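You operate a simulated robot arm through the tools that you are given. There is no shell and no other tool. Be economical: measure what you need, move in short steps, check, and stop when the job is done.

You are at the controls of a simulated two-armed robot. One attempt, no reset.

Task
On the top of the green bench, fold the green scarf in half, so that its two long edges meet.

Only the result counts: the job must be done as asked and must still hold three seconds after the hand-in. Knocking over, shifting, dropping, spilling or breaking anything else fails it. Flat cloth is picked up by pressing the open fingertips on it (5 to 10 N) and closing them slowly along it; thin cloth reads only 2 to 8 mm in the jaws.

Robot
Two 7-joint arms with two-finger parallel grippers on one trunk, on a base that drives. Base frame: it is fixed to the floor where the robot stands at the start and does not move with it; the origin is under the middle of the robot, x ahead of it, y to its left, z up; the surface under the hand at the start is at about z = 0.78. Readings come in m, rad, newtons and seconds.
The left shoulder is at the start at [0.218, 0.171, 1.027], the right one opposite. Places, roughly: top of the green bench [0.7, -0.1, 0.8]. Payload 4.4 kg a hand.
The tool frame of a hand sits at the grasp point between the pads (the TCP): z along the fingers, y along the line on which they close. The tips reach 0.023 m beyond it. The gripper opens to 0.094 m. The fingers are 0.038 m wide and 0.01 m thick; the gripper's body (0.054 by 0.096 m) begins 0.039 m behind the TCP.
Orientation is that of the tool frame in the base frame, as [roll, pitch, yaw] about the fixed x, y, z axes, in that order (R = Rz(yaw) Ry(pitch) Rx(roll)). With the fingers straight down and closing along the base's y, the tool's x points along the base's -x, its y along +y and its z along -z.

Tools
- The arms move only by the tool step_arm. It takes "left_increments", "right_increments" or both (then of equal length, played together; a hand with none holds still); each is a list that holds one entry, the list of rows, each a list of 7 numbers: the shift along the tool's x, y, z in m, then the turn, a rotation vector about the tool's x, y, z in rad, then the finger opening in m, from 0 to 0.094. In form: [[[dx, dy, dz, wx, wy, wz, hand], ...]]. A call has 1 to 20 rows; each row is the pose to reach, as a shift and turn from the pose commanded when the call began, along the tool's axes at that moment. Each row takes 0.2 s and may step no farther than 0.05 m and 0.15 rad from the row before; otherwise, or with a gripper value out of range, the whole call is refused. Where a pose cannot be reached the arm comes as near as it can. A force on the tool above 40 N (or 10 N above the force at the start of the call, whichever is more), or a blocked arm, ends the call early, and 0.2 s more pass. The fingers move at their own pace (about 0.072 m/s each) and stop on an object; they squeeze with about 41 N. The grip force told is the motor's: it shows also when the fingers shut on nothing. Time passes only in rows, and 0.2 s behind the last, so rows that repeat a pose let the fingers close. The reply holds the time, the measured pose of the TCP, the force on the tool along the base axes, the opening and the grip force, in the units named above and with some noise, with the torque about the TCP (base axes, N m) and any sound that the robot's microphone picked up.
- Cameras (640 x 400 px; columns grow to the right, rows downward): "scene" is now at [0.3522, 0.0168, 1.15]; the picture's right is [0.22, -0.97, 0.00], its down [-0.66, -0.15, -0.73] and it looks along [0.72, 0.16, -0.68] (base axes); focal length 214 px, centre (320, 200). "left" rides on the left gripper at [0.086, -0.016, -0.074] in its tool frame; the picture's right is [0.18, 0.98, 0.00], its down [-0.58, 0.11, -0.81] and it looks along [-0.79, 0.15, 0.59] (tool axes); focal length 243 px, centre (320, 200). "right" rides on the right gripper at [0.086, 0.016, -0.074] in its tool frame; the picture's right is [-0.18, 0.98, 0.00], its down [-0.58, -0.11, -0.81] and it looks along [-0.79, -0.15, 0.59] (tool axes); focal length 243 px, centre (320, 200).
- capture(camera): a new picture of that camera. No time passes.
- raise_lower(by): slides the trunk up (or, below 0, down) by that many m; the arms and the scene camera ride with it, the base frame stays. It gives what a move gives, with no picture.
- base_move(legs): drives the robot by 1 to 6 legs, each [ahead, left, turn to the left] in m, m and rad, along the robot's own axes; the way and the turn of a leg run together, so that a leg with both is an arc; at most 1.5 m and 3.142 rad a leg. The arms and the cameras ride along, it lands a little off, and it stops where it bumps. It gives what a move gives.
- aim_head(pan, tilt): turns the head with the scene camera to pan (to the left, within 1.396 rad either way) and tilt (down, from -0.506 to 1.204), counted from straight ahead of the robot. It gives what a move gives.
- measure_at(camera, pixels): for up to 12 pixels [column, row] of the newest picture of that camera ("zoom" is the newest enlarged one), the place [x, y, z] in the base frame of the surface seen there, good to about 0.002 m, but the place of the scene camera against the robot may be out by one fixed shift of up to 0.018 m in any direction. No time passes.
- inspect(camera, box): a new picture of the part [left, top, right, bottom] of that camera's present view, enlarged. No time passes.
- close_job(): hands the job in; it is judged then, once.

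Work in short steps. Measure before you move; look again where a grasp or a placing could have gone wrong, and mend it. You have 80 turns and 58 pictures in all, those below and enlarged ones among them. Open the grippers and draw the arms clear of the work before you hand the job in, unless the task says otherwise.

The tools are called after ">>>" as name(argument=value, ...) on one line, values as JSON. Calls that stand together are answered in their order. step_arm: Moves the arms, as the interface text tells. Its arguments: {"type":"object","properties":{"left_increments":{"type":"array","items":{"type":"array","items":{"type":"array","items":{"type":"number"}}}},"right_increments":{"type":"array","items":{"type":"array","items":{"type":"array","items":{"type":"number"}}}}},"required":[]} The other tools are called the same way: raise_lower (by) slides the trunk up or down; base_move (legs) drives the base; aim_head (pan, tilt) turns the head that bears the scene camera; capture (camera) takes a picture; measure_at (camera, pixels) gives the place of the surface under pixels of a picture; inspect (camera, box) takes an enlarged picture of a part of a camera's view; close_job () hands the job in.

At the start:

```text
time_s: 0.0
left_tool_pos: [0.5279, 0.3558, 0.9471]
left_orientation: [-3.141, 0.0, 3.141]
left_contact_force: [0.3, -0.2, 0.5]
left_torque: [0.0, 0.0, 0.0]
left_opening: 0.0941
left_grasp_force: 0.0
right_tool_pos: [0.5399, -0.1309, 1.0235]
right_orientation: [3.142, 0.0, -3.141]
right_contact_force: [1.2, -0.4, -0.5]
right_torque: [-0.04, 0.01, -0.02]
right_opening: 0.0941
right_grasp_force: 0.2
trunk travel left (down, up): [-0.05, 0.338]
robot x, y, heading: [0.0011, 0.0001, 0.004]
head pan, tilt: [0.225, 0.745]
```

scene: 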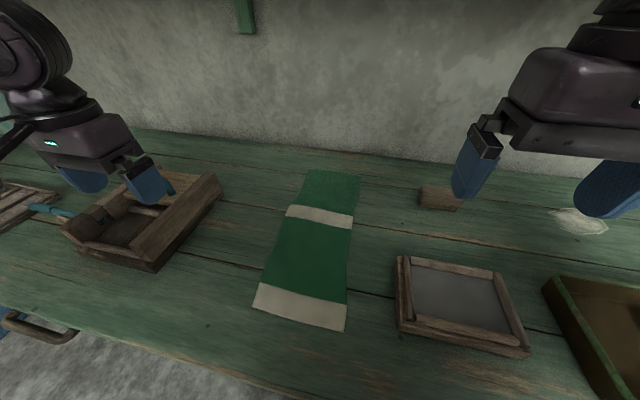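
right: 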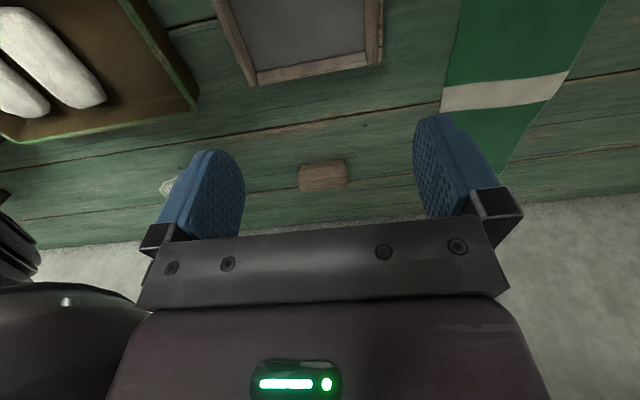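
left: 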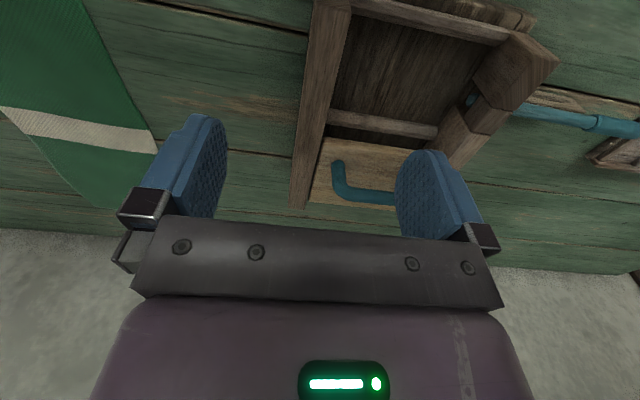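

The scarf lies lengthwise away from me: near corners about (254,309) and (344,330), far ones about (308,171) and (358,177). I measure its outline and the bench around it.

>>> measure_at(camera="scene", pixels=[[256, 306], [342, 327], [309, 173], [356, 178], [266, 270], [346, 280], [292, 210], [350, 225], [240, 300], [375, 250], [300, 250], [400, 290]])

>>> inspect(camera="scene", box=[220, 150, 420, 350])

```text
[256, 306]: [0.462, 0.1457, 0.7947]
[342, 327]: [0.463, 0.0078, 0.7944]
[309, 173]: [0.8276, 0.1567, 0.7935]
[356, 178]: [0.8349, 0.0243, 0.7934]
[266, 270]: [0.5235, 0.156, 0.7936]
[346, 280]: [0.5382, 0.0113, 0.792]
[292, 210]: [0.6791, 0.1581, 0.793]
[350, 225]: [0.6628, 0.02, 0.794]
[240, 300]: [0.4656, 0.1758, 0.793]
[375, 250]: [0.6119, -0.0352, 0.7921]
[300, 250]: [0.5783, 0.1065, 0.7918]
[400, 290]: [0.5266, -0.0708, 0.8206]
```

```text
2.00 times, centred on (320, 250) of scene
```

zoom: 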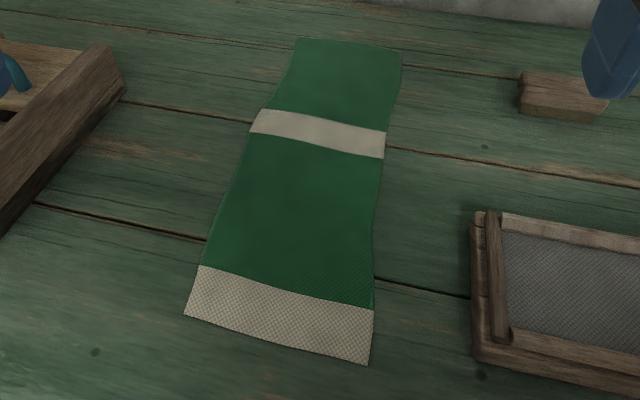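

Scarf spans x≈0.455–0.845, y≈0.01–0.155. I compare the stripe corner in the scene zoom and in the right-hand picture, to find the scene camera's shift; also check the neighbours' heights.

>>> measure_at(camera="zoom", pixels=[[382, 156], [384, 134], [250, 131], [262, 110], [110, 55], [40, 160], [480, 215], [475, 355], [187, 314], [368, 361], [300, 40], [400, 52]])

>>> measure_at(camera="right", pixels=[[445, 88], [443, 110], [566, 73], [547, 100], [300, 175], [345, 160], [250, 80], [380, 62]])

>>> measure_at(camera="left", pixels=[[146, 130], [155, 152], [120, 80], [300, 190], [320, 20]])

```text
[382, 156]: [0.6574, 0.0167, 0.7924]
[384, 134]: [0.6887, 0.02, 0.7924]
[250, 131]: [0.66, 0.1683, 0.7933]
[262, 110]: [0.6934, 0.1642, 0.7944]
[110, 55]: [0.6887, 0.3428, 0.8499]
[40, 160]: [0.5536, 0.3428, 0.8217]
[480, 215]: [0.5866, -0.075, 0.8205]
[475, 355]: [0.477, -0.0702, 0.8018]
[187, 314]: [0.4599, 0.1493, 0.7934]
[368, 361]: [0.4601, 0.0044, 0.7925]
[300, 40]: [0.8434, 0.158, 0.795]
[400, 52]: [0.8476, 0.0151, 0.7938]
```

```text
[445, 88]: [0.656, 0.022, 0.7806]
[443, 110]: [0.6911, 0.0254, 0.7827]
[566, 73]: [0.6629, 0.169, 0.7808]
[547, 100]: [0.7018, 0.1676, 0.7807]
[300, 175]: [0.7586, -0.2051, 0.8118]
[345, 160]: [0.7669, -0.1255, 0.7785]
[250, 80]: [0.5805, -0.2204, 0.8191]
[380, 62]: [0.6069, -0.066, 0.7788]
```

```text
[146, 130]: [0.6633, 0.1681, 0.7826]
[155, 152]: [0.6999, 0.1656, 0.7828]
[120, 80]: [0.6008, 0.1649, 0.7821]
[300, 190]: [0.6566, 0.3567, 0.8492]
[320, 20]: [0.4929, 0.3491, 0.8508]
```

Scene readings need about (+0.003, +0.004, −0.0115); the bench is at z≈0.779. Working the two scarf ends with both hands is easiest with the robot shifted left and turned toward the scarf, so I look to the left for obstacles first.

>>> aim_head(pan=1.1, tilt=0.75)

>>> capture(camera="scene")

```text
time_s: 1.2
left_tool_pos: [0.5265, 0.3558, 0.9479]
left_orientation: [3.142, 0.0, -3.141]
left_contact_force: [0.0, 0.5, -0.8]
left_torque: [0.03, -0.03, -0.05]
left_opening: 0.0938
left_grasp_force: 0.1
right_tool_pos: [0.5409, -0.1307, 1.0224]
right_orientation: [3.141, 0.0, 3.141]
right_contact_force: [0.8, -1.5, 0.1]
right_torque: [-0.04, 0.03, 0.05]
right_opening: 0.0941
right_grasp_force: 0.0
trunk travel left (down, up): [-0.05, 0.338]
robot x, y, heading: [0.0034, 0.0005, -0.004]
head pan, tilt: [1.1, 0.75]
```

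```text
53 pictures are left
```

scene: 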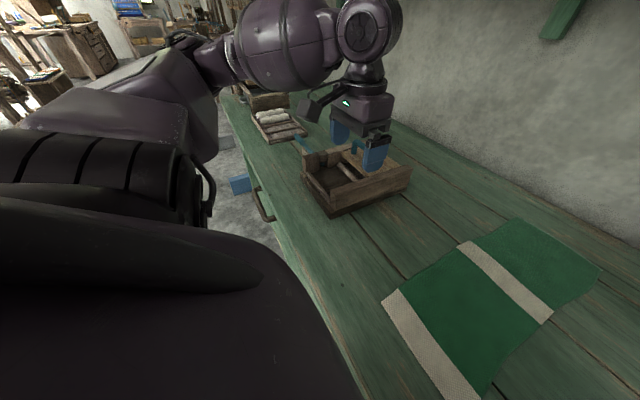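

The left arm's elbow points out, so its forearm comes in from the left; the left front is free except a bench handle near (262,205) and a blue thing near (240,185). I measure those before driving.

>>> measure_at(camera="scene", pixels=[[265, 212], [238, 184], [300, 290], [246, 150], [268, 95], [275, 130], [375, 155], [325, 160], [230, 215]])

```text
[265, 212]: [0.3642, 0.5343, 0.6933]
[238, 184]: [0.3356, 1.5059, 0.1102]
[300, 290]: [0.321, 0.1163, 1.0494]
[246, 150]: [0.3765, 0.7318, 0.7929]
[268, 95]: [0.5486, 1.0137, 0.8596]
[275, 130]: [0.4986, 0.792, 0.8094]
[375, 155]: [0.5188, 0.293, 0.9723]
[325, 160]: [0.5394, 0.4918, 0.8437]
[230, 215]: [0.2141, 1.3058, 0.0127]
```

The bench front is at x≈0.38 and the handle at x≈0.36, so backing off a little and then going left and turning is clear.

>>> base_move(legs=[[-0.06, 0, 0], [0, 0.35, 0], [0, 0, -0.35]])

>>> aim_head(pan=0.0, tilt=0.75)

>>> capture(camera="scene")

```text
time_s: 6.5
left_tool_pos: [0.5591, 0.501, 0.948]
left_orientation: [-3.141, -0.001, 2.792]
left_contact_force: [0.0, -0.5, -1.0]
left_torque: [-0.01, 0.02, 0.01]
left_opening: 0.094
left_grasp_force: 0.0
right_tool_pos: [0.4023, 0.0397, 1.0228]
right_orientation: [-3.141, 0.0, 2.792]
right_contact_force: [-0.3, -0.3, -0.3]
right_torque: [-0.02, 0.06, 0.04]
right_opening: 0.0939
right_grasp_force: 0.0
trunk travel left (down, up): [-0.05, 0.338]
robot x, y, heading: [-0.0598, 0.3496, -0.351]
head pan, tilt: [1.1, 0.75]
```

```text
time_s: 7.8
left_tool_pos: [0.5575, 0.5016, 0.9475]
left_orientation: [-3.141, -0.001, 2.793]
left_contact_force: [-0.6, 0.0, -0.2]
left_torque: [-0.02, 0.0, 0.01]
left_opening: 0.0939
left_grasp_force: 0.0
right_tool_pos: [0.4038, 0.0404, 1.0227]
right_orientation: [3.141, 0.0, 2.793]
right_contact_force: [0.0, -0.4, -0.1]
right_torque: [-0.02, -0.04, -0.01]
right_opening: 0.0941
right_grasp_force: 0.0
trunk travel left (down, up): [-0.05, 0.338]
robot x, y, heading: [-0.0605, 0.3486, -0.351]
head pan, tilt: [0.0, 0.75]
```

```text
52 pictures are left
```

scene: 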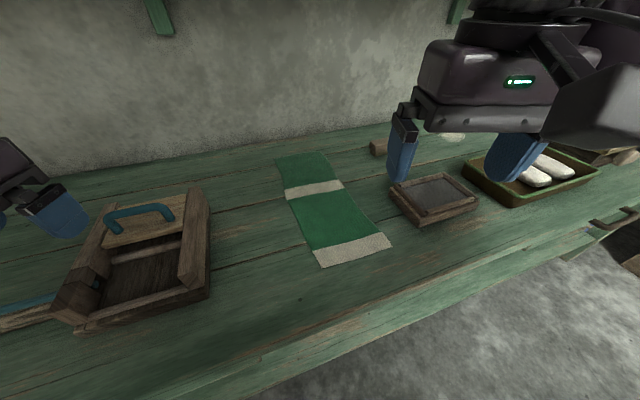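

The drive landed as wanted. Now I bring both hands, squared up to the base axes, above the scarf's right long edge: right hand over (0.51, 0.015), left hand over (0.785, 0.022), staying high.

>>> step_arm(left_increments=[[[-0.0315, -0.031, 0, 0, 0, -0.0291, 0.094], [-0.0629, -0.0621, 0, 0, 0, -0.0582, 0.094], [-0.0944, -0.0931, 0, 0, 0, -0.0873, 0.094], [-0.1259, -0.1241, 0, 0, 0, -0.1163, 0.094], [-0.1573, -0.1552, 0, 0, 0, -0.1454, 0.094], [-0.1888, -0.1862, 0, 0, 0, -0.1745, 0.094], [-0.2203, -0.2172, 0, 0, 0, -0.2036, 0.094], [-0.2517, -0.2483, 0, 0, 0, -0.2327, 0.08], [-0.2832, -0.2793, 0, 0, 0, -0.2618, 0.07], [-0.3147, -0.3103, 0, 0, 0, -0.2908, 0.06], [-0.3461, -0.3414, 0, 0, 0, -0.3199, 0.05], [-0.3776, -0.3724, 0, 0, 0, -0.349, 0.04]]], right_increments=[[[-0.009, 0.0011, 0.01, 0, 0, -0.0291, 0.094], [-0.0181, 0.0022, 0.02, 0, 0, -0.0582, 0.094], [-0.0272, 0.0033, 0.03, 0, 0, -0.0873, 0.094], [-0.0362, 0.0043, 0.04, 0, 0, -0.1163, 0.094], [-0.0453, 0.0054, 0.05, 0, 0, -0.1454, 0.094], [-0.0543, 0.0065, 0.06, 0, 0, -0.1745, 0.094], [-0.0634, 0.0076, 0.07, 0, 0, -0.2036, 0.094], [-0.0724, 0.0087, 0.08, 0, 0, -0.2327, 0.08], [-0.0815, 0.0098, 0.09, 0, 0, -0.2618, 0.07], [-0.0905, 0.0108, 0.1, 0, 0, -0.2908, 0.06], [-0.0996, 0.0119, 0.11, 0, 0, -0.3199, 0.05], [-0.1086, 0.013, 0.12, 0, 0, -0.349, 0.04]]])

>>> capture(camera="scene")

>>> capture(camera="right")

>>> capture(camera="left")

```text
time_s: 10.4
left_tool_pos: [0.7075, 0.274, 0.9414]
left_orientation: [-3.139, 0.0, 3.138]
left_contact_force: [0.6, -0.4, -0.3]
left_torque: [0.0, 0.0, -0.06]
left_opening: 0.0401
left_grasp_force: 0.1
left hand out of reach, approached as far as the arm can: row 7, 8, 9, 10, 11, 12
right_tool_pos: [0.5115, 0.0164, 0.9025]
right_orientation: [-3.139, -0.001, -3.141]
right_contact_force: [0.3, 0.9, 0.6]
right_torque: [-0.04, 0.01, -0.03]
right_opening: 0.04
right_grasp_force: 0.1
trunk travel left (down, up): [-0.05, 0.338]
robot x, y, heading: [-0.0606, 0.3511, -0.35]
head pan, tilt: [0.0, 0.75]
```

```text
51 pictures are left
```

scene: 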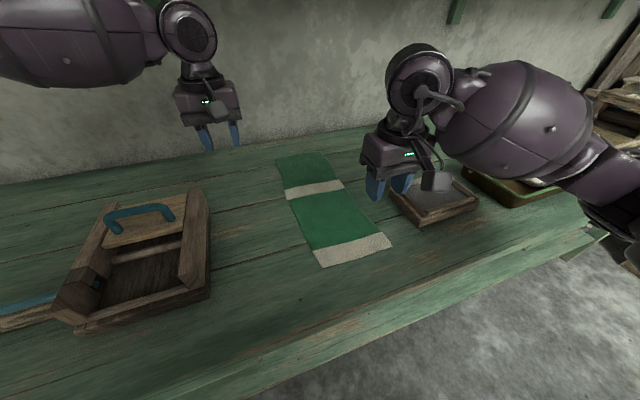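

```text
50 pictures are left
```

right: 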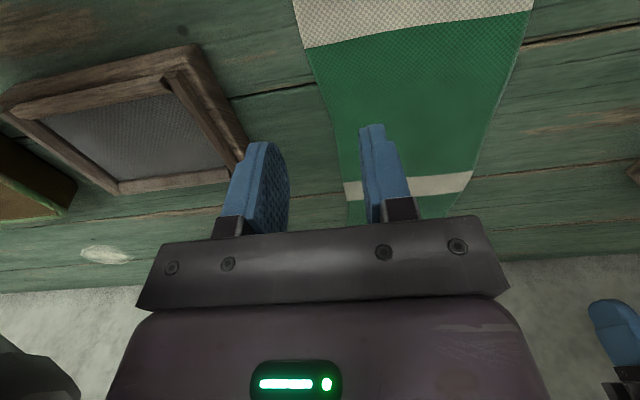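

```text
49 pictures are left
```

left: 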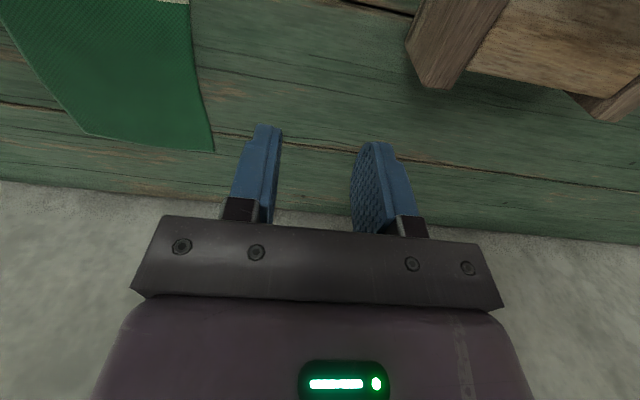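

The right hand is in place, but the left stopped short at (0.71, 0.27), probably on a wrist limit from the yaw. I retry with the left hand turned back to the robot's own heading.

>>> step_arm(left_increments=[[[0, 0, 0, 0, 0, 0.12, 0.04], [0, 0, 0, 0, 0, 0.24, 0.04], [0, 0, 0, 0, 0, 0.35, 0.04], [-0.013, -0.042, 0, 0, 0, 0.35, 0.04], [-0.026, -0.084, 0, 0, 0, 0.35, 0.04], [-0.039, -0.126, 0, 0, 0, 0.35, 0.04], [-0.052, -0.168, 0, 0, 0, 0.35, 0.04], [-0.065, -0.21, 0, 0, 0, 0.35, 0.04], [-0.0775, -0.252, 0, 0, 0, 0.35, 0.04]]])

>>> capture(camera="scene")

```text
time_s: 12.4
left_tool_pos: [0.7104, 0.2664, 0.9237]
left_orientation: [-3.141, -0.002, 2.794]
left_contact_force: [1.0, -0.1, 0.2]
left_torque: [0.05, 0.04, 0.01]
left_opening: 0.0403
left_grasp_force: 0.1
left hand out of reach, approached as far as the arm can: row 4, 5, 6, 7, 8, 9
right_tool_pos: [0.5115, 0.0158, 0.8994]
right_orientation: [3.141, -0.002, 3.141]
right_contact_force: [0.0, 0.7, 0.3]
right_torque: [0.03, 0.02, -0.03]
right_opening: 0.0401
right_grasp_force: 0.0
trunk travel left (down, up): [-0.05, 0.338]
robot x, y, heading: [-0.0594, 0.3497, -0.344]
head pan, tilt: [0.0, 0.75]
```

```text
48 pictures are left
```

scene: 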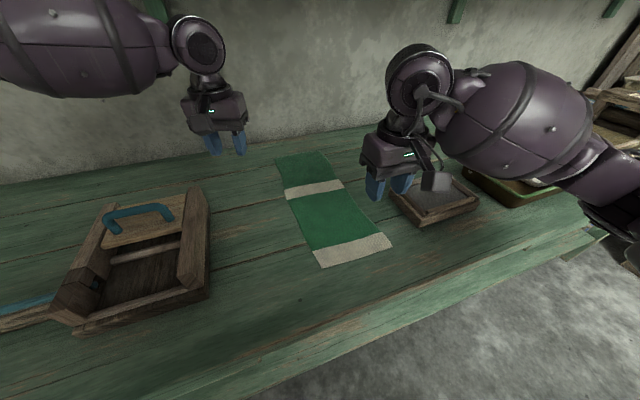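

The left hand sank 2 cm in trying, so it reaches farther when lower; reach is quoted near the work surface. I test going lower there (tray edge is at y=0.34, clear) and then inward.

>>> step_arm(left_increments=[[[0, 0, 0.03, 0, 0, 0, 0.04], [0, 0, 0.06, 0, 0, 0, 0.04], [0, -0.03, 0.07, 0, 0, 0, 0.04], [0, -0.06, 0.07, 0, 0, 0, 0.04], [0, -0.09, 0.07, 0, 0, 0, 0.04], [0, -0.12, 0.07, 0, 0, 0, 0.04]]])

```text
time_s: 13.8
left_tool_pos: [0.6687, 0.2675, 0.8718]
left_orientation: [-3.14, 0.001, 2.79]
left_contact_force: [0.9, -0.3, 0.0]
left_torque: [0.03, 0.0, 0.01]
left_opening: 0.0398
left_grasp_force: 0.0
left hand out of reach, approached as far as the arm can: row 1, 2, 3, 4, 5, 6
right_tool_pos: [0.5111, 0.0155, 0.9018]
right_orientation: [-3.141, -0.002, 3.141]
right_contact_force: [-0.7, -0.3, -0.3]
right_torque: [0.02, 0.02, -0.02]
right_opening: 0.0401
right_grasp_force: 0.1
trunk travel left (down, up): [-0.05, 0.338]
robot x, y, heading: [-0.0621, 0.3488, -0.35]
head pan, tilt: [0.0, 0.75]
```

The left arm seems limited to points about straight ahead of its shoulder. I test how far the right hand can go across, from (0.51,0.015) toward (0.51,0.16), at height.

>>> step_arm(right_increments=[[[0, 0.03, 0, 0, 0, 0, 0.04], [0, 0.06, 0, 0, 0, 0, 0.04], [0, 0.09, 0, 0, 0, 0, 0.04], [0, 0.12, 0, 0, 0, 0, 0.04], [0, 0.15, 0, 0, 0, 0, 0.04]]])

```text
time_s: 15.0
left_tool_pos: [0.6683, 0.2659, 0.873]
left_orientation: [-3.141, 0.0, 2.79]
left_contact_force: [0.8, 0.5, 0.0]
left_torque: [0.01, 0.0, 0.0]
left_opening: 0.0397
left_grasp_force: 0.0
right_tool_pos: [0.5088, 0.1668, 0.902]
right_orientation: [3.141, 0.001, 3.14]
right_contact_force: [-0.4, -0.1, -0.6]
right_torque: [0.02, 0.02, -0.02]
right_opening: 0.0401
right_grasp_force: 0.1
trunk travel left (down, up): [-0.05, 0.338]
robot x, y, heading: [-0.0569, 0.3487, -0.35]
head pan, tilt: [0.0, 0.75]
```

The right hand crosses freely, so the left arm is just in a poor posture. I draw the right hand back, and bring the left back up and in, aiming to pass inward close to the robot first and only then extend.

>>> step_arm(left_increments=[[[0.03, 0.02, -0.02, 0, 0, 0, 0.04], [0.06, 0.04, -0.04, 0, 0, 0, 0.04], [0.1, 0.06, -0.06, 0, 0, 0, 0.04], [0.13, 0.08, -0.08, 0, 0, 0, 0.04], [0.13, 0.04, -0.08, 0, 0, 0, 0.04], [0.13, 0, -0.08, 0, 0, 0, 0.04], [0.12, -0.03, -0.08, 0, 0, 0, 0.04], [0.11, -0.06, -0.08, 0, 0, 0, 0.04], [0.1, -0.09, -0.08, 0, 0, 0, 0.04]]], right_increments=[[[0, -0.04, 0, 0, 0, 0, 0.04], [0, -0.08, 0, 0, 0, 0, 0.04], [0, -0.12, 0, 0, 0, 0, 0.04], [0, -0.16, 0, 0, 0, 0, 0.04], [0, -0.2, 0, 0, 0, 0, 0.04], [0, -0.22, 0, 0, 0, 0, 0.04], [0, -0.22, 0, 0, 0, 0, 0.04], [0, -0.22, 0, 0, 0, 0, 0.04], [0, -0.22, 0, 0, 0, 0, 0.04]]])

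```text
time_s: 17.0
left_tool_pos: [0.5533, 0.2384, 0.9523]
left_orientation: [-3.141, -0.001, 2.792]
left_contact_force: [0.7, 0.1, -0.9]
left_torque: [-0.01, 0.03, -0.02]
left_opening: 0.0399
left_grasp_force: 0.1
left hand out of reach, approached as far as the arm can: row 9
right_tool_pos: [0.5109, -0.0574, 0.9001]
right_orientation: [-3.141, -0.003, 3.141]
right_contact_force: [-0.2, 1.2, 0.9]
right_torque: [0.01, 0.01, -0.01]
right_opening: 0.0402
right_grasp_force: 0.0
trunk travel left (down, up): [-0.05, 0.338]
robot x, y, heading: [-0.0575, 0.3491, -0.35]
head pan, tilt: [0.0, 0.75]
```

The left hand's inward limit depends on its wrist turn: the right reached across with a turn of the opposite kind. I turn the left hand the mirrored way and try again inward and out.

>>> step_arm(left_increments=[[[0, 0, 0, 0, 0, 0.12, 0.04], [0, 0, 0, 0, 0, 0.24, 0.04], [0, 0, 0, 0, 0, 0.36, 0.04], [0, 0, 0, 0, 0, 0.48, 0.04], [0, 0, 0, 0, 0, 0.6, 0.04], [-0.02, -0.03, 0, 0, 0, 0.6, 0.04], [-0.05, -0.06, 0, 0, 0, 0.6, 0.04], [-0.09, -0.08, 0, 0, 0, 0.6, 0.04], [-0.13, -0.09, 0, 0, 0, 0.6, 0.04], [-0.17, -0.1, 0, 0, 0, 0.6, 0.04], [-0.21, -0.1, 0, 0, 0, 0.6, 0.04]]])

>>> capture(camera="scene")

```text
time_s: 19.4
left_tool_pos: [0.641, 0.2478, 0.9493]
left_orientation: [-3.14, -0.001, 2.189]
left_contact_force: [-0.5, -0.3, -1.6]
left_torque: [0.02, 0.0, 0.03]
left_opening: 0.0401
left_grasp_force: 0.1
left hand out of reach, approached as far as the arm can: row 6, 7, 8, 9, 10, 11
right_tool_pos: [0.5094, -0.0577, 0.9024]
right_orientation: [-3.141, -0.001, 3.14]
right_contact_force: [-0.4, 0.5, 0.4]
right_torque: [-0.04, 0.0, 0.0]
right_opening: 0.0403
right_grasp_force: 0.0
trunk travel left (down, up): [-0.05, 0.338]
robot x, y, heading: [-0.0624, 0.3473, -0.348]
head pan, tilt: [0.0, 0.75]
```

```text
47 pictures are left
```

scene: 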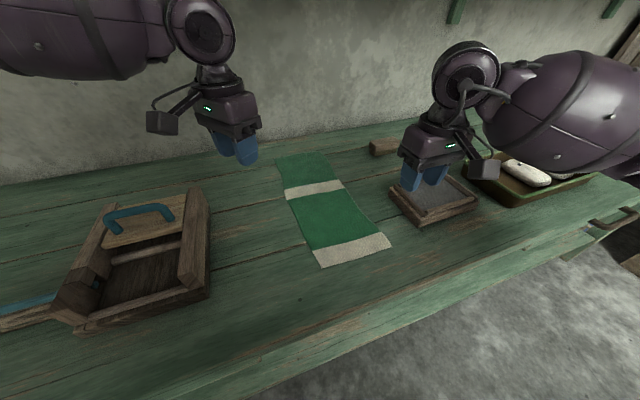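

The limit line for the left hand hasn't moved, so it isn't the wrist turn. I look at the left arm's posture itself.

>>> aim_head(pan=0.8, tilt=0.2)

>>> capture(camera="scene")

>>> aim_head(pan=-0.8, tilt=0.2)

>>> capture(camera="scene")

```text
time_s: 20.5
left_tool_pos: [0.6411, 0.2468, 0.9486]
left_orientation: [-3.141, 0.002, 2.189]
left_contact_force: [0.8, 0.1, 0.1]
left_torque: [0.02, 0.01, -0.01]
left_opening: 0.0401
left_grasp_force: 0.0
right_tool_pos: [0.5098, -0.0557, 0.9045]
right_orientation: [3.141, 0.0, -3.141]
right_contact_force: [0.2, 0.1, 1.2]
right_torque: [0.0, 0.0, -0.02]
right_opening: 0.0398
right_grasp_force: 0.1
trunk travel left (down, up): [-0.05, 0.338]
robot x, y, heading: [-0.056, 0.3481, -0.348]
head pan, tilt: [0.799, 0.201]
```

```text
46 pictures are left
```

scene: 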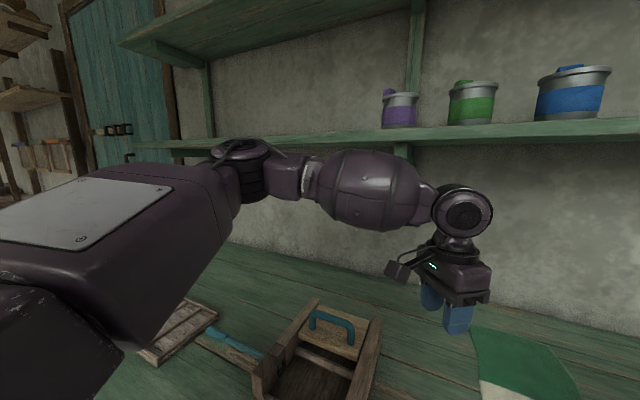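

```text
time_s: 22.2
left_tool_pos: [0.6408, 0.2472, 0.9489]
left_orientation: [-3.14, 0.002, 2.19]
left_contact_force: [-0.7, 0.3, 0.3]
left_torque: [-0.01, 0.03, 0.03]
left_opening: 0.0397
left_grasp_force: 0.2
right_tool_pos: [0.5099, -0.0567, 0.9015]
right_orientation: [3.141, 0.001, 3.141]
right_contact_force: [-0.3, 0.5, 0.1]
right_torque: [0.0, 0.03, 0.01]
right_opening: 0.0402
right_grasp_force: 0.0
trunk travel left (down, up): [-0.05, 0.338]
robot x, y, heading: [-0.0613, 0.3502, -0.349]
head pan, tilt: [-0.799, 0.201]
```

```text
45 pictures are left
```

scene: 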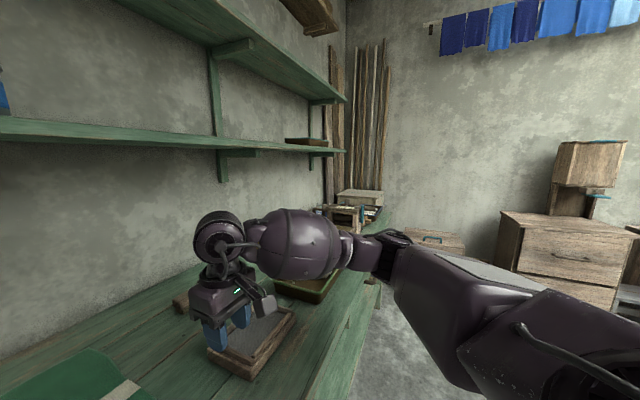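

The right arm is free and the left is not, so I'll fold one end after the other with the right hand alone. I park the left hand away to the left, and bring the right over the near right corner region (0.49, 0.029), fingers 20 mm open.

>>> step_arm(left_increments=[[[0.035, 0.008, 0, 0, 0, -0.08, 0.04], [0.07, 0.015, 0, 0, 0, -0.16, 0.04], [0.105, 0.023, 0, 0, 0, -0.24, 0.04], [0.14, 0.031, 0, 0, 0, -0.32, 0.04], [0.175, 0.038, 0, 0, 0, -0.4, 0.04], [0.21, 0.046, 0, 0, 0, -0.48, 0.04], [0.248, 0.054, 0, 0, 0, -0.56, 0.04]]], right_increments=[[[0.005, 0.03, 0, 0, 0, 0, 0.04], [0.01, 0.06, 0, 0, 0, 0, 0.03], [0.02, 0.086, 0, 0, 0, 0, 0.02], [0.02, 0.086, 0.03, 0, 0, 0, 0.02], [0.02, 0.086, 0.05, 0, 0, 0, 0.02], [0.02, 0.086, 0.07, 0, 0, 0, 0.02], [0.02, 0.086, 0.082, 0, 0, 0, 0.02]]])

>>> capture(camera="right")

>>> aim_head(pan=0.0, tilt=0.75)

>>> inspect(camera="scene", box=[240, 120, 440, 320])

```text
time_s: 23.8
left_tool_pos: [0.5421, 0.4781, 0.9515]
left_orientation: [-3.141, -0.002, 2.752]
left_contact_force: [0.8, -0.4, -0.1]
left_torque: [-0.02, -0.01, -0.01]
left_opening: 0.0398
left_grasp_force: 0.0
right_tool_pos: [0.4906, 0.0328, 0.8198]
right_orientation: [3.141, 0.0, 3.138]
right_contact_force: [-0.3, 0.3, 0.4]
right_torque: [0.0, 0.03, 0.0]
right_opening: 0.0198
right_grasp_force: 0.1
trunk travel left (down, up): [-0.05, 0.338]
robot x, y, heading: [-0.0563, 0.35, -0.354]
head pan, tilt: [-0.799, 0.201]
```

```text
44 pictures are left
```

right: 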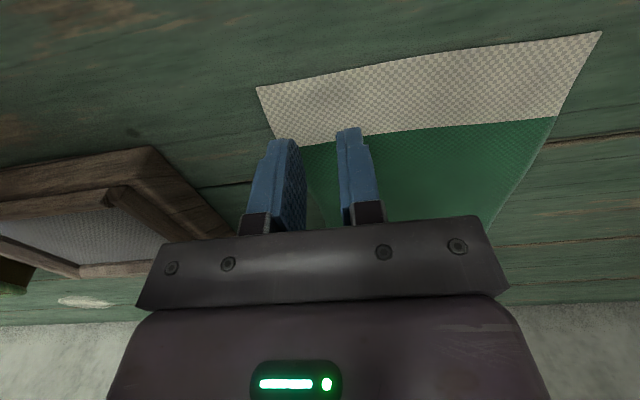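

```text
time_s: 24.9
left_tool_pos: [0.5424, 0.476, 0.9522]
left_orientation: [3.141, 0.0, 2.75]
left_contact_force: [0.0, 0.8, -0.3]
left_torque: [0.0, 0.0, 0.01]
left_opening: 0.0403
left_grasp_force: 0.0
right_tool_pos: [0.4893, 0.0313, 0.8206]
right_orientation: [-3.141, -0.001, -3.141]
right_contact_force: [0.6, 0.8, -0.3]
right_torque: [-0.01, -0.02, -0.01]
right_opening: 0.02
right_grasp_force: 0.0
trunk travel left (down, up): [-0.05, 0.338]
robot x, y, heading: [-0.0604, 0.3493, -0.35]
head pan, tilt: [0.0, 0.75]
```

```text
2.00 times, centred on (340, 220) of scene
```

zoom: 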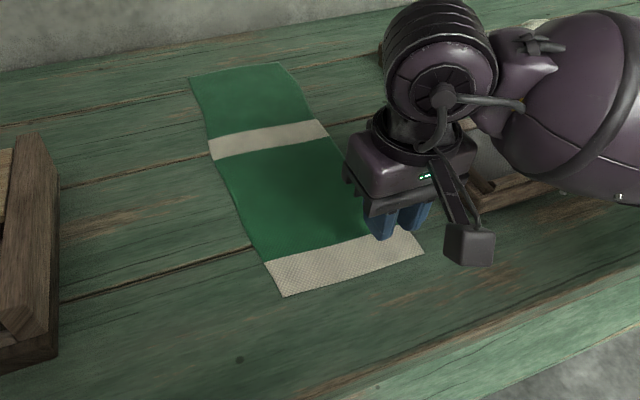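

The fingers hover over the near right corner. I check the edge's place beside the outer finger in the right-hand picture, then press down gently.

>>> measure_at(camera="right", pixels=[[259, 88], [275, 128], [600, 33], [557, 116], [310, 160]])

>>> step_arm(right_increments=[[[0, 0, 0.006, 0, 0, 0, 0.02], [0, 0, 0.011, 0, 0, 0, 0.02], [0, 0, 0.014, 0, 0, 0, 0.02], [0, 0, 0.016, 0, 0, 0, 0.02]]])

```text
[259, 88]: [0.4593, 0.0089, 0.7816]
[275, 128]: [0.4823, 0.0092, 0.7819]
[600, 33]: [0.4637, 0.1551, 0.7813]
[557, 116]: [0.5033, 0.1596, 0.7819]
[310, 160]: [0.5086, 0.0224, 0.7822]
```

```text
time_s: 25.9
left_tool_pos: [0.5411, 0.477, 0.9524]
left_orientation: [3.141, 0.0, 2.75]
left_contact_force: [0.6, 0.1, -0.1]
left_torque: [-0.01, 0.0, 0.0]
left_opening: 0.0402
left_grasp_force: 0.0
right_tool_pos: [0.4894, 0.0327, 0.8057]
right_orientation: [3.141, 0.002, 3.141]
right_contact_force: [1.1, -0.4, 3.1]
right_torque: [0.0, 0.02, 0.0]
right_opening: 0.0201
right_grasp_force: 0.1
trunk travel left (down, up): [-0.05, 0.338]
robot x, y, heading: [-0.0584, 0.3492, -0.351]
head pan, tilt: [0.0, 0.75]
```

Contact starts (3 N). I press 2 mm more and then close slowly.

>>> step_arm(right_increments=[[[0, 0, 0.0015, 0, 0, 0, 0.02], [0, 0, 0.0015, 0, 0, 0, 0.017], [0, 0, 0.0015, 0, 0, 0, 0.014], [0, 0, 0.0015, 0, 0, 0, 0.011], [0, 0, 0.0015, 0, 0, 0, 0.008], [0, 0, 0.0015, 0, 0, 0, 0.005], [0, 0, 0.0015, 0, 0, 0, 0.002], [0, 0, 0.0015, 0, 0, 0, 0], [0, 0, 0.0015, 0, 0, 0, 0]]])

>>> inspect(camera="right", box=[200, 60, 440, 210])

```text
time_s: 27.9
left_tool_pos: [0.5403, 0.4772, 0.952]
left_orientation: [3.141, 0.002, 2.752]
left_contact_force: [-0.2, 0.1, 0.2]
left_torque: [0.0, 0.04, -0.03]
left_opening: 0.0399
left_grasp_force: 0.1
right_tool_pos: [0.4894, 0.0336, 0.805]
right_orientation: [3.142, 0.004, 3.14]
right_contact_force: [1.4, 0.1, 26.5]
right_torque: [0.0, 0.07, -0.03]
right_opening: 0.0001
right_grasp_force: 41.5
trunk travel left (down, up): [-0.05, 0.338]
robot x, y, heading: [-0.0633, 0.3461, -0.351]
head pan, tilt: [0.0, 0.75]
```

```text
2.67 times, centred on (320, 135) of right
```

zoom: 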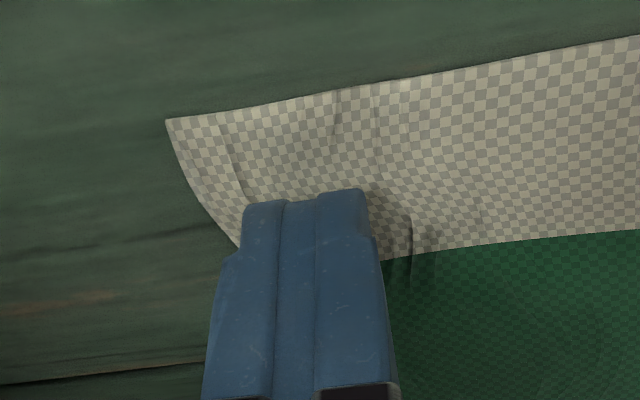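

The fingers closed to 0 with 26 N: pressed too hard, nothing caught. I lift slightly, open to 30 mm and come back lighter.

>>> step_arm(right_increments=[[[0, 0, -0.006, 0, 0, 0, 0], [0, 0, -0.006, 0, 0, 0, 0.03], [0, 0.002, -0.006, 0, 0, 0, 0.03], [0, 0.002, -0.002, 0, 0, 0, 0.03], [0, 0.002, -0.0015, 0, 0, 0, 0.03], [0, 0.002, -0.001, 0, 0, 0, 0.03]]])

```text
time_s: 29.3
left_tool_pos: [0.5409, 0.4769, 0.953]
left_orientation: [-3.141, 0.001, 2.749]
left_contact_force: [-0.8, 0.5, 0.4]
left_torque: [0.0, 0.01, 0.0]
left_opening: 0.0401
left_grasp_force: 0.1
right_tool_pos: [0.4888, 0.0345, 0.8052]
right_orientation: [3.141, 0.002, -3.14]
right_contact_force: [0.5, 1.9, 7.3]
right_torque: [-0.01, 0.02, -0.01]
right_opening: 0.0297
right_grasp_force: 0.0
trunk travel left (down, up): [-0.05, 0.338]
robot x, y, heading: [-0.0612, 0.3503, -0.351]
head pan, tilt: [0.0, 0.75]
```

Now 7.3 N. I close slowly at this height, in part, and check the force.

>>> step_arm(right_increments=[[[0, 0, 0, 0, 0, 0, 0.027], [0, 0, 0, 0, 0, 0, 0.024], [0, 0, 0, 0, 0, 0, 0.021], [0, 0, 0, 0, 0, 0, 0.018], [0, 0, 0, 0, 0, 0, 0.015]]])

>>> inspect(camera="right", box=[200, 60, 440, 210])

```text
time_s: 30.5
left_tool_pos: [0.54, 0.4764, 0.9506]
left_orientation: [-3.141, 0.003, 2.752]
left_contact_force: [-0.2, -0.4, -0.5]
left_torque: [0.0, -0.02, 0.03]
left_opening: 0.0399
left_grasp_force: 0.0
right_tool_pos: [0.4883, 0.0341, 0.8046]
right_orientation: [-3.14, 0.003, -3.141]
right_contact_force: [-0.2, 0.4, 11.6]
right_torque: [-0.06, 0.01, 0.02]
right_opening: 0.0146
right_grasp_force: 0.1
trunk travel left (down, up): [-0.05, 0.338]
robot x, y, heading: [-0.0628, 0.3471, -0.351]
head pan, tilt: [0.0, 0.75]
```

```text
2.67 times, centred on (320, 135) of right
```

zoom: 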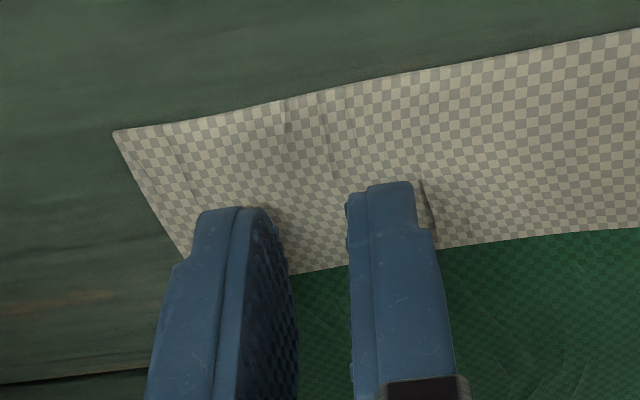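

The cloth is beginning to bulge; force crept to 11.6 N. I ease 0.5 mm and finish closing slowly.

>>> step_arm(right_increments=[[[0, 0, -0.0005, 0, 0, 0, 0.013], [0, 0, -0.0005, 0, 0, 0, 0.011], [0, 0, -0.0006, 0, 0, 0, 0.009], [0, 0, -0.0007, 0, 0, 0, 0.007], [0, 0, -0.0008, 0, 0, 0, 0.005], [0, 0, -0.0009, 0, 0, 0, 0.003], [0, 0, -0.001, 0, 0, 0, 0.001], [0, 0, -0.001, 0, 0, 0, 0]]])

>>> inspect(camera="right", box=[200, 60, 440, 210])

```text
time_s: 32.3
left_tool_pos: [0.5413, 0.4775, 0.9516]
left_orientation: [3.14, 0.001, 2.752]
left_contact_force: [0.1, 0.3, -0.2]
left_torque: [0.01, 0.02, 0.01]
left_opening: 0.0401
left_grasp_force: 0.1
right_tool_pos: [0.4898, 0.0331, 0.8052]
right_orientation: [3.141, 0.001, 3.14]
right_contact_force: [-0.4, 0.0, 1.8]
right_torque: [-0.03, -0.02, 0.01]
right_opening: 0.0
right_grasp_force: 40.9
trunk travel left (down, up): [-0.05, 0.338]
robot x, y, heading: [-0.0585, 0.3474, -0.362]
head pan, tilt: [0.0, 0.75]
```

```text
2.67 times, centred on (320, 135) of right
```

zoom: 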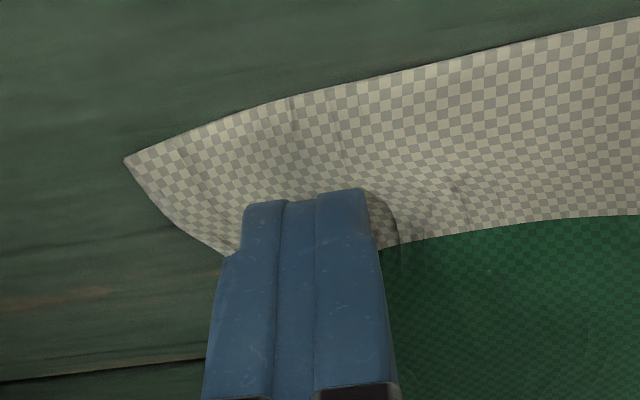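

Still nothing in the jaws (opening 0). I'll use a longer stroke: open to 50 mm with the outer finger just inside the edge, settle at about 8 N first.

>>> step_arm(right_increments=[[[0, 0, -0.006, 0, 0, 0, 0], [0, 0.01, -0.006, 0, 0, 0, 0.03], [0, 0.01, -0.006, 0, 0, 0, 0.05], [0, 0.01, -0.002, 0, 0, 0, 0.05], [0, 0.01, 0.0003, 0, 0, 0, 0.05], [0, 0.01, 0.0003, 0, 0, 0, 0.05], [0, 0.01, 0.0003, 0, 0, 0, 0.05], [0, 0.01, 0.0003, 0, 0, 0, 0.05]]])

>>> capture(camera="right")

```text
time_s: 34.1
left_tool_pos: [0.542, 0.4772, 0.952]
left_orientation: [3.141, 0.0, 2.75]
left_contact_force: [0.5, -0.2, -0.4]
left_torque: [-0.02, -0.01, -0.01]
left_opening: 0.0399
left_grasp_force: 0.0
right_tool_pos: [0.4901, 0.0428, 0.8056]
right_orientation: [3.141, 0.0, 3.141]
right_contact_force: [-0.2, 0.5, 0.8]
right_torque: [-0.04, 0.01, 0.01]
right_opening: 0.0499
right_grasp_force: 0.2
trunk travel left (down, up): [-0.05, 0.338]
robot x, y, heading: [-0.0573, 0.3489, -0.349]
head pan, tilt: [0.0, 0.75]
```

```text
39 pictures are left
```

right: 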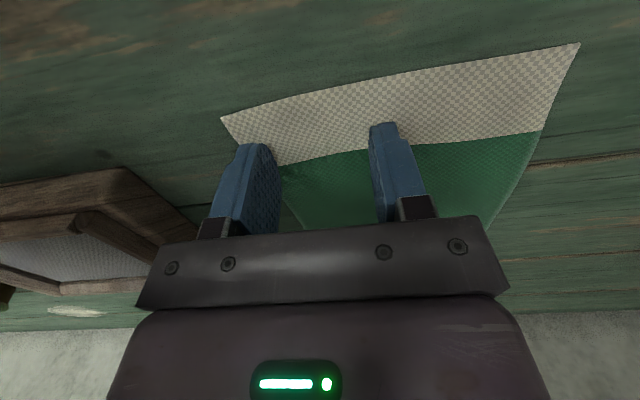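

Only 0.8 N so far, so contact is just here. I press another 1.2 mm, settle, and read the force.

>>> step_arm(right_increments=[[[0, 0, 0.0007, 0, 0, 0, 0.05], [0, 0, 0.0012, 0, 0, 0, 0.05], [0, 0, 0.0012, 0, 0, 0, 0.05], [0, 0, 0.0012, 0, 0, 0, 0.05]]])

```text
time_s: 35.1
left_tool_pos: [0.5412, 0.4769, 0.9516]
left_orientation: [-3.141, 0.001, 2.75]
left_contact_force: [0.4, -0.4, 0.0]
left_torque: [-0.01, 0.01, 0.0]
left_opening: 0.04
left_grasp_force: 0.0
right_tool_pos: [0.4889, 0.0439, 0.8044]
right_orientation: [-3.141, 0.0, -3.141]
right_contact_force: [-0.6, -1.3, 7.0]
right_torque: [-0.09, 0.02, 0.02]
right_opening: 0.0501
right_grasp_force: 0.1
trunk travel left (down, up): [-0.05, 0.338]
robot x, y, heading: [-0.0567, 0.3496, -0.347]
head pan, tilt: [0.0, 0.75]
```

Settled at 7 N. I close in part to 20 mm and look at what the cloth does.

>>> step_arm(right_increments=[[[0, 0, 0, 0, 0, 0, 0.046], [0, 0, 0, 0, 0, 0, 0.042], [0, 0, 0, 0, 0, 0, 0.038], [0, 0, 0, 0, 0, 0, 0.034], [0, 0, 0, 0, 0, 0, 0.03], [0, 0, 0, 0, 0, 0, 0.026], [0, 0, 0, 0, 0, 0, 0.022], [0, 0, 0, 0, 0, 0, 0.018]]])

>>> inspect(camera="right", box=[200, 60, 440, 210])

```text
time_s: 36.9
left_tool_pos: [0.5411, 0.477, 0.9521]
left_orientation: [-3.14, 0.0, 2.751]
left_contact_force: [0.4, -0.3, -0.6]
left_torque: [0.01, 0.0, 0.0]
left_opening: 0.0401
left_grasp_force: 0.0
right_tool_pos: [0.4893, 0.044, 0.8043]
right_orientation: [-3.141, 0.002, 3.14]
right_contact_force: [-0.3, 0.2, 11.5]
right_torque: [-0.03, 0.04, 0.03]
right_opening: 0.017
right_grasp_force: 0.0
trunk travel left (down, up): [-0.05, 0.338]
robot x, y, heading: [-0.0588, 0.3519, -0.35]
head pan, tilt: [0.0, 0.75]
```

```text
2.67 times, centred on (320, 135) of right
```

zoom: 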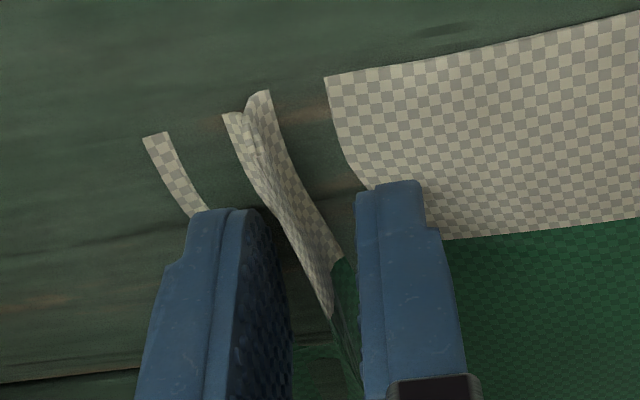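

A ridge of cloth stands between the fingers. I close the rest slowly at the same height.

>>> step_arm(right_increments=[[[0, 0, -0.0002, 0, 0, 0, 0.016], [0, 0, -0.0003, 0, 0, 0, 0.013], [0, 0, -0.0003, 0, 0, 0, 0.01], [0, 0, -0.0003, 0, 0, 0, 0.007], [0, 0, -0.0003, 0, 0, 0, 0.004], [0, 0, -0.0003, 0, 0, 0, 0.001], [0, 0, -0.0003, 0, 0, 0, 0]]])

>>> inspect(camera="right", box=[200, 60, 440, 210])

```text
time_s: 38.5
left_tool_pos: [0.5416, 0.4773, 0.9519]
left_orientation: [3.141, 0.001, 2.751]
left_contact_force: [0.7, 0.3, 0.1]
left_torque: [0.04, 0.0, -0.01]
left_opening: 0.04
left_grasp_force: 0.1
right_tool_pos: [0.4888, 0.0441, 0.8048]
right_orientation: [3.142, 0.001, 3.141]
right_contact_force: [0.2, -0.4, 8.6]
right_torque: [-0.01, 0.08, -0.03]
right_opening: 0.0025
right_grasp_force: 40.5
trunk travel left (down, up): [-0.05, 0.338]
robot x, y, heading: [-0.0578, 0.3479, -0.35]
head pan, tilt: [0.0, 0.75]
```

```text
2.67 times, centred on (320, 135) of right
```

zoom: 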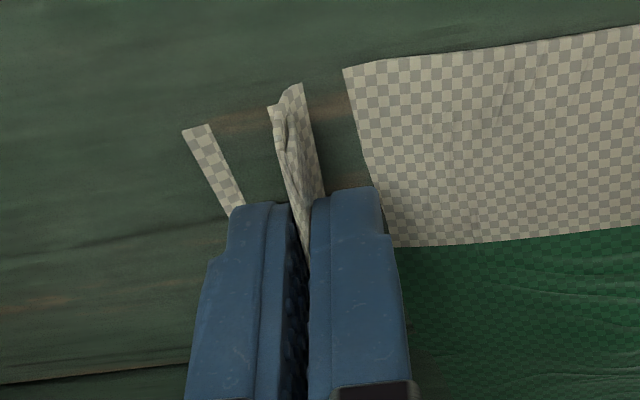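

The cloth is caught (2.5 mm), but this leaves ~3 cm of the edge doubled back, which would spoil the fold. Now that I know the recipe (50 mm stroke, 7 N), I release by spreading the fingers again and will instead pinch along the edge, jaws closing along x.

>>> step_arm(right_increments=[[[0, 0, 0, 0, 0, 0, 0.01], [0, 0, 0, 0, 0, 0, 0.02], [0, 0, 0, 0, 0, 0, 0.03], [0, 0, 0, 0, 0, 0, 0.04], [0, 0, 0, 0, 0, 0, 0.05], [0, 0, 0, 0, 0, 0, 0.055], [0, 0, -0.02, 0, 0, 0, 0.055], [0, 0, -0.05, 0, 0, 0, 0.055], [0, 0, -0.1, 0, 0, 0, 0.055]]])

>>> capture(camera="right")

```text
time_s: 40.5
left_tool_pos: [0.5408, 0.4768, 0.9528]
left_orientation: [3.141, 0.001, 2.752]
left_contact_force: [-0.8, -0.8, -0.4]
left_torque: [0.0, -0.01, -0.01]
left_opening: 0.0398
left_grasp_force: 0.1
right_tool_pos: [0.4888, 0.0456, 0.9055]
right_orientation: [-3.14, 0.001, -3.141]
right_contact_force: [0.6, 0.2, 0.5]
right_torque: [-0.02, -0.03, -0.01]
right_opening: 0.0549
right_grasp_force: 0.0
trunk travel left (down, up): [-0.05, 0.338]
robot x, y, heading: [-0.0585, 0.348, -0.349]
head pan, tilt: [0.0, 0.75]
```

```text
36 pictures are left
```

right: 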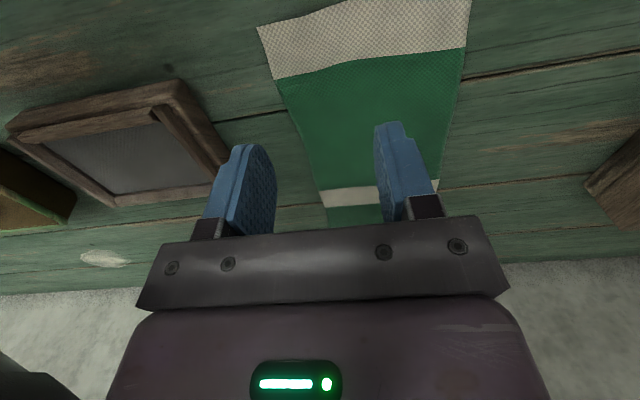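

The scarf lies flat again. I measure its near part's edges once more.

>>> measure_at(camera="right", pixels=[[260, 30], [274, 76], [297, 130], [320, 185], [469, 3], [464, 46], [452, 120]])

>>> step_arm(right_increments=[[[0, 0, 0, 0, 0, 0.14, 0.055], [0, 0, 0, 0, 0, 0.28, 0.055], [0, 0, 0, 0, 0, 0.42, 0.055], [0, 0, 0, 0, 0, 0.56, 0.055], [0, 0, 0, 0, 0, 0.7, 0.055], [0, 0, 0, 0, 0, 0.84, 0.055], [0, 0, 0, 0, 0, 0.98, 0.055], [0, 0, 0, 0, 0, 1.12, 0.055], [0, 0, 0, 0, 0, 1.26, 0.055], [0, 0, 0, 0, 0, 1.4, 0.055], [0, 0, 0, 0, 0, 1.5708, 0.055]]])

```text
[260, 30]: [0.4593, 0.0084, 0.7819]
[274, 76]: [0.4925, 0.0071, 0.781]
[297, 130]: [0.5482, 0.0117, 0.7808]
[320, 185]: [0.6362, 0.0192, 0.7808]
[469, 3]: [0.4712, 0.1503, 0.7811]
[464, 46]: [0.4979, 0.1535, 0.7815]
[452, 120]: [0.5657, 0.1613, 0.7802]
```

```text
refused: row 11 steps farther than a row can; nothing moved
```

The last row stepped too far; I spread the quarter turn evenly over 12 rows.

>>> step_arm(right_increments=[[[0, 0, 0, 0, 0, 0.131, 0.055], [0, 0, 0, 0, 0, 0.262, 0.055], [0, 0, 0, 0, 0, 0.393, 0.055], [0, 0, 0, 0, 0, 0.524, 0.055], [0, 0, 0, 0, 0, 0.655, 0.055], [0, 0, 0, 0, 0, 0.785, 0.055], [0, 0, 0, 0, 0, 0.916, 0.055], [0, 0, 0, 0, 0, 1.047, 0.055], [0, 0, 0, 0, 0, 1.178, 0.055], [0, 0, 0, 0, 0, 1.309, 0.055], [0, 0, 0, 0, 0, 1.44, 0.055], [0, 0, 0, 0, 0, 1.571, 0.055]]])

```text
time_s: 43.1
left_tool_pos: [0.5421, 0.4768, 0.9513]
left_orientation: [-3.141, 0.0, 2.751]
left_contact_force: [0.0, -0.3, 0.2]
left_torque: [0.01, 0.01, -0.02]
left_opening: 0.04
left_grasp_force: 0.1
right_tool_pos: [0.4906, 0.0442, 0.9036]
right_orientation: [-3.14, 0.0, 1.569]
right_contact_force: [-1.1, 0.4, -0.1]
right_torque: [0.01, -0.02, 0.02]
right_opening: 0.0553
right_grasp_force: 0.2
trunk travel left (down, up): [-0.05, 0.338]
robot x, y, heading: [-0.0585, 0.3498, -0.352]
head pan, tilt: [0.0, 0.75]
```

The turn worked. Now over (0.50, 0.010) with jaws 50 mm apart along x, then down to just above contact.

>>> step_arm(right_increments=[[[-0.017, 0.005, 0.02, 0, 0, 0, 0.05], [-0.035, 0.0095, 0.05, 0, 0, 0, 0.05], [-0.035, 0.0095, 0.08, 0, 0, 0, 0.05], [-0.035, 0.0095, 0.094, 0, 0, 0, 0.05], [-0.035, 0.0095, 0.098, 0, 0, 0, 0.05], [-0.035, 0.0095, 0.099, 0, 0, 0, 0.05], [-0.035, 0.0095, 0.099, 0, 0, 0, 0.05]]])

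>>> capture(camera="right")

```text
time_s: 44.7
left_tool_pos: [0.5409, 0.4794, 0.9529]
left_orientation: [3.141, 0.002, 2.751]
left_contact_force: [0.6, 0.7, -0.1]
left_torque: [-0.07, 0.01, -0.01]
left_opening: 0.0399
left_grasp_force: 0.2
right_tool_pos: [0.4984, 0.0091, 0.8058]
right_orientation: [3.141, 0.0, 1.571]
right_contact_force: [0.6, 0.4, 3.0]
right_torque: [0.05, 0.02, -0.01]
right_opening: 0.0499
right_grasp_force: 0.1
trunk travel left (down, up): [-0.05, 0.338]
robot x, y, heading: [-0.0592, 0.3443, -0.348]
head pan, tilt: [0.0, 0.75]
```

```text
35 pictures are left
```

right: 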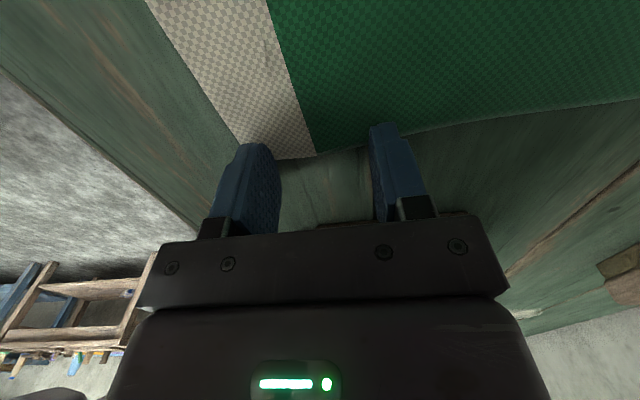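

Both fingers sit on the edge with cloth between them; 3 N now. I press to about 7 N, settle, then close.

>>> step_arm(right_increments=[[[0, 0, 0.0006, 0, 0, 0, 0.05], [0, 0, 0.0006, 0, 0, 0, 0.05], [0, 0, 0.0006, 0, 0, 0, 0.05]]])

```text
time_s: 45.5
left_tool_pos: [0.5417, 0.4773, 0.9505]
left_orientation: [-3.14, 0.0, 2.752]
left_contact_force: [0.5, 0.2, -0.3]
left_torque: [-0.01, 0.01, -0.02]
left_opening: 0.04
left_grasp_force: 0.0
right_tool_pos: [0.4984, 0.0096, 0.8049]
right_orientation: [-3.141, 0.0, 1.567]
right_contact_force: [0.6, 0.3, 5.2]
right_torque: [0.05, -0.01, -0.02]
right_opening: 0.0504
right_grasp_force: 0.0
trunk travel left (down, up): [-0.05, 0.338]
robot x, y, heading: [-0.062, 0.3541, -0.354]
head pan, tilt: [0.0, 0.75]
```

5.2 N; a touch more and then the slow closing.

>>> step_arm(right_increments=[[[0, 0, 0.0003, 0, 0, 0, 0.05], [0, 0, 0.0003, 0, 0, 0, 0.046], [0, 0, 0.0003, 0, 0, 0, 0.042], [0, 0, 0.0003, 0, 0, 0, 0.038], [0, 0, 0.0003, 0, 0, 0, 0.034], [0, 0, 0.0003, 0, 0, 0, 0.03], [0, 0, 0.0003, 0, 0, 0, 0.026], [0, 0, 0.0003, 0, 0, 0, 0.022], [0, 0, 0.0003, 0, 0, 0, 0.018], [0, 0, 0.0002, 0, 0, 0, 0.015], [0, 0, 0.0001, 0, 0, 0, 0.012], [0, 0, 0, 0, 0, 0, 0.009], [0, 0, 0, 0, 0, 0, 0.006], [0, 0, 0, 0, 0, 0, 0.003], [0, 0, 0, 0, 0, 0, 0], [0, 0, 0, 0, 0, 0, 0]]])

>>> inspect(camera="right", box=[200, 60, 440, 210])

```text
time_s: 48.9
left_tool_pos: [0.5417, 0.4776, 0.9513]
left_orientation: [3.14, 0.0, 2.752]
left_contact_force: [1.0, -1.4, -0.1]
left_torque: [-0.02, 0.01, 0.04]
left_opening: 0.0402
left_grasp_force: 0.0
right_tool_pos: [0.5001, 0.0104, 0.8056]
right_orientation: [3.141, -0.001, 1.568]
right_contact_force: [1.5, -1.1, 8.4]
right_torque: [0.17, -0.04, -0.1]
right_opening: 0.0089
right_grasp_force: 40.1
trunk travel left (down, up): [-0.05, 0.338]
robot x, y, heading: [-0.0609, 0.3485, -0.35]
head pan, tilt: [0.0, 0.75]
```

```text
2.67 times, centred on (320, 135) of right
```

zoom: 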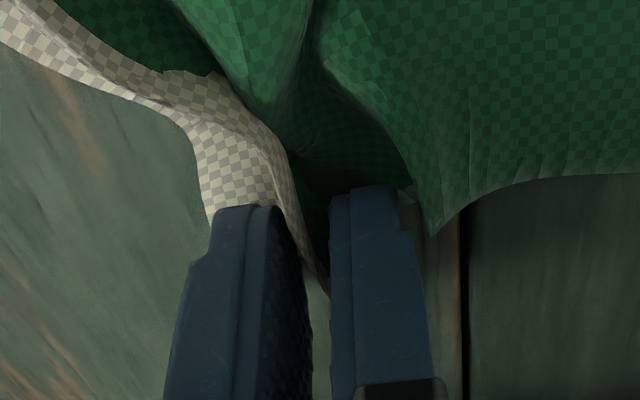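

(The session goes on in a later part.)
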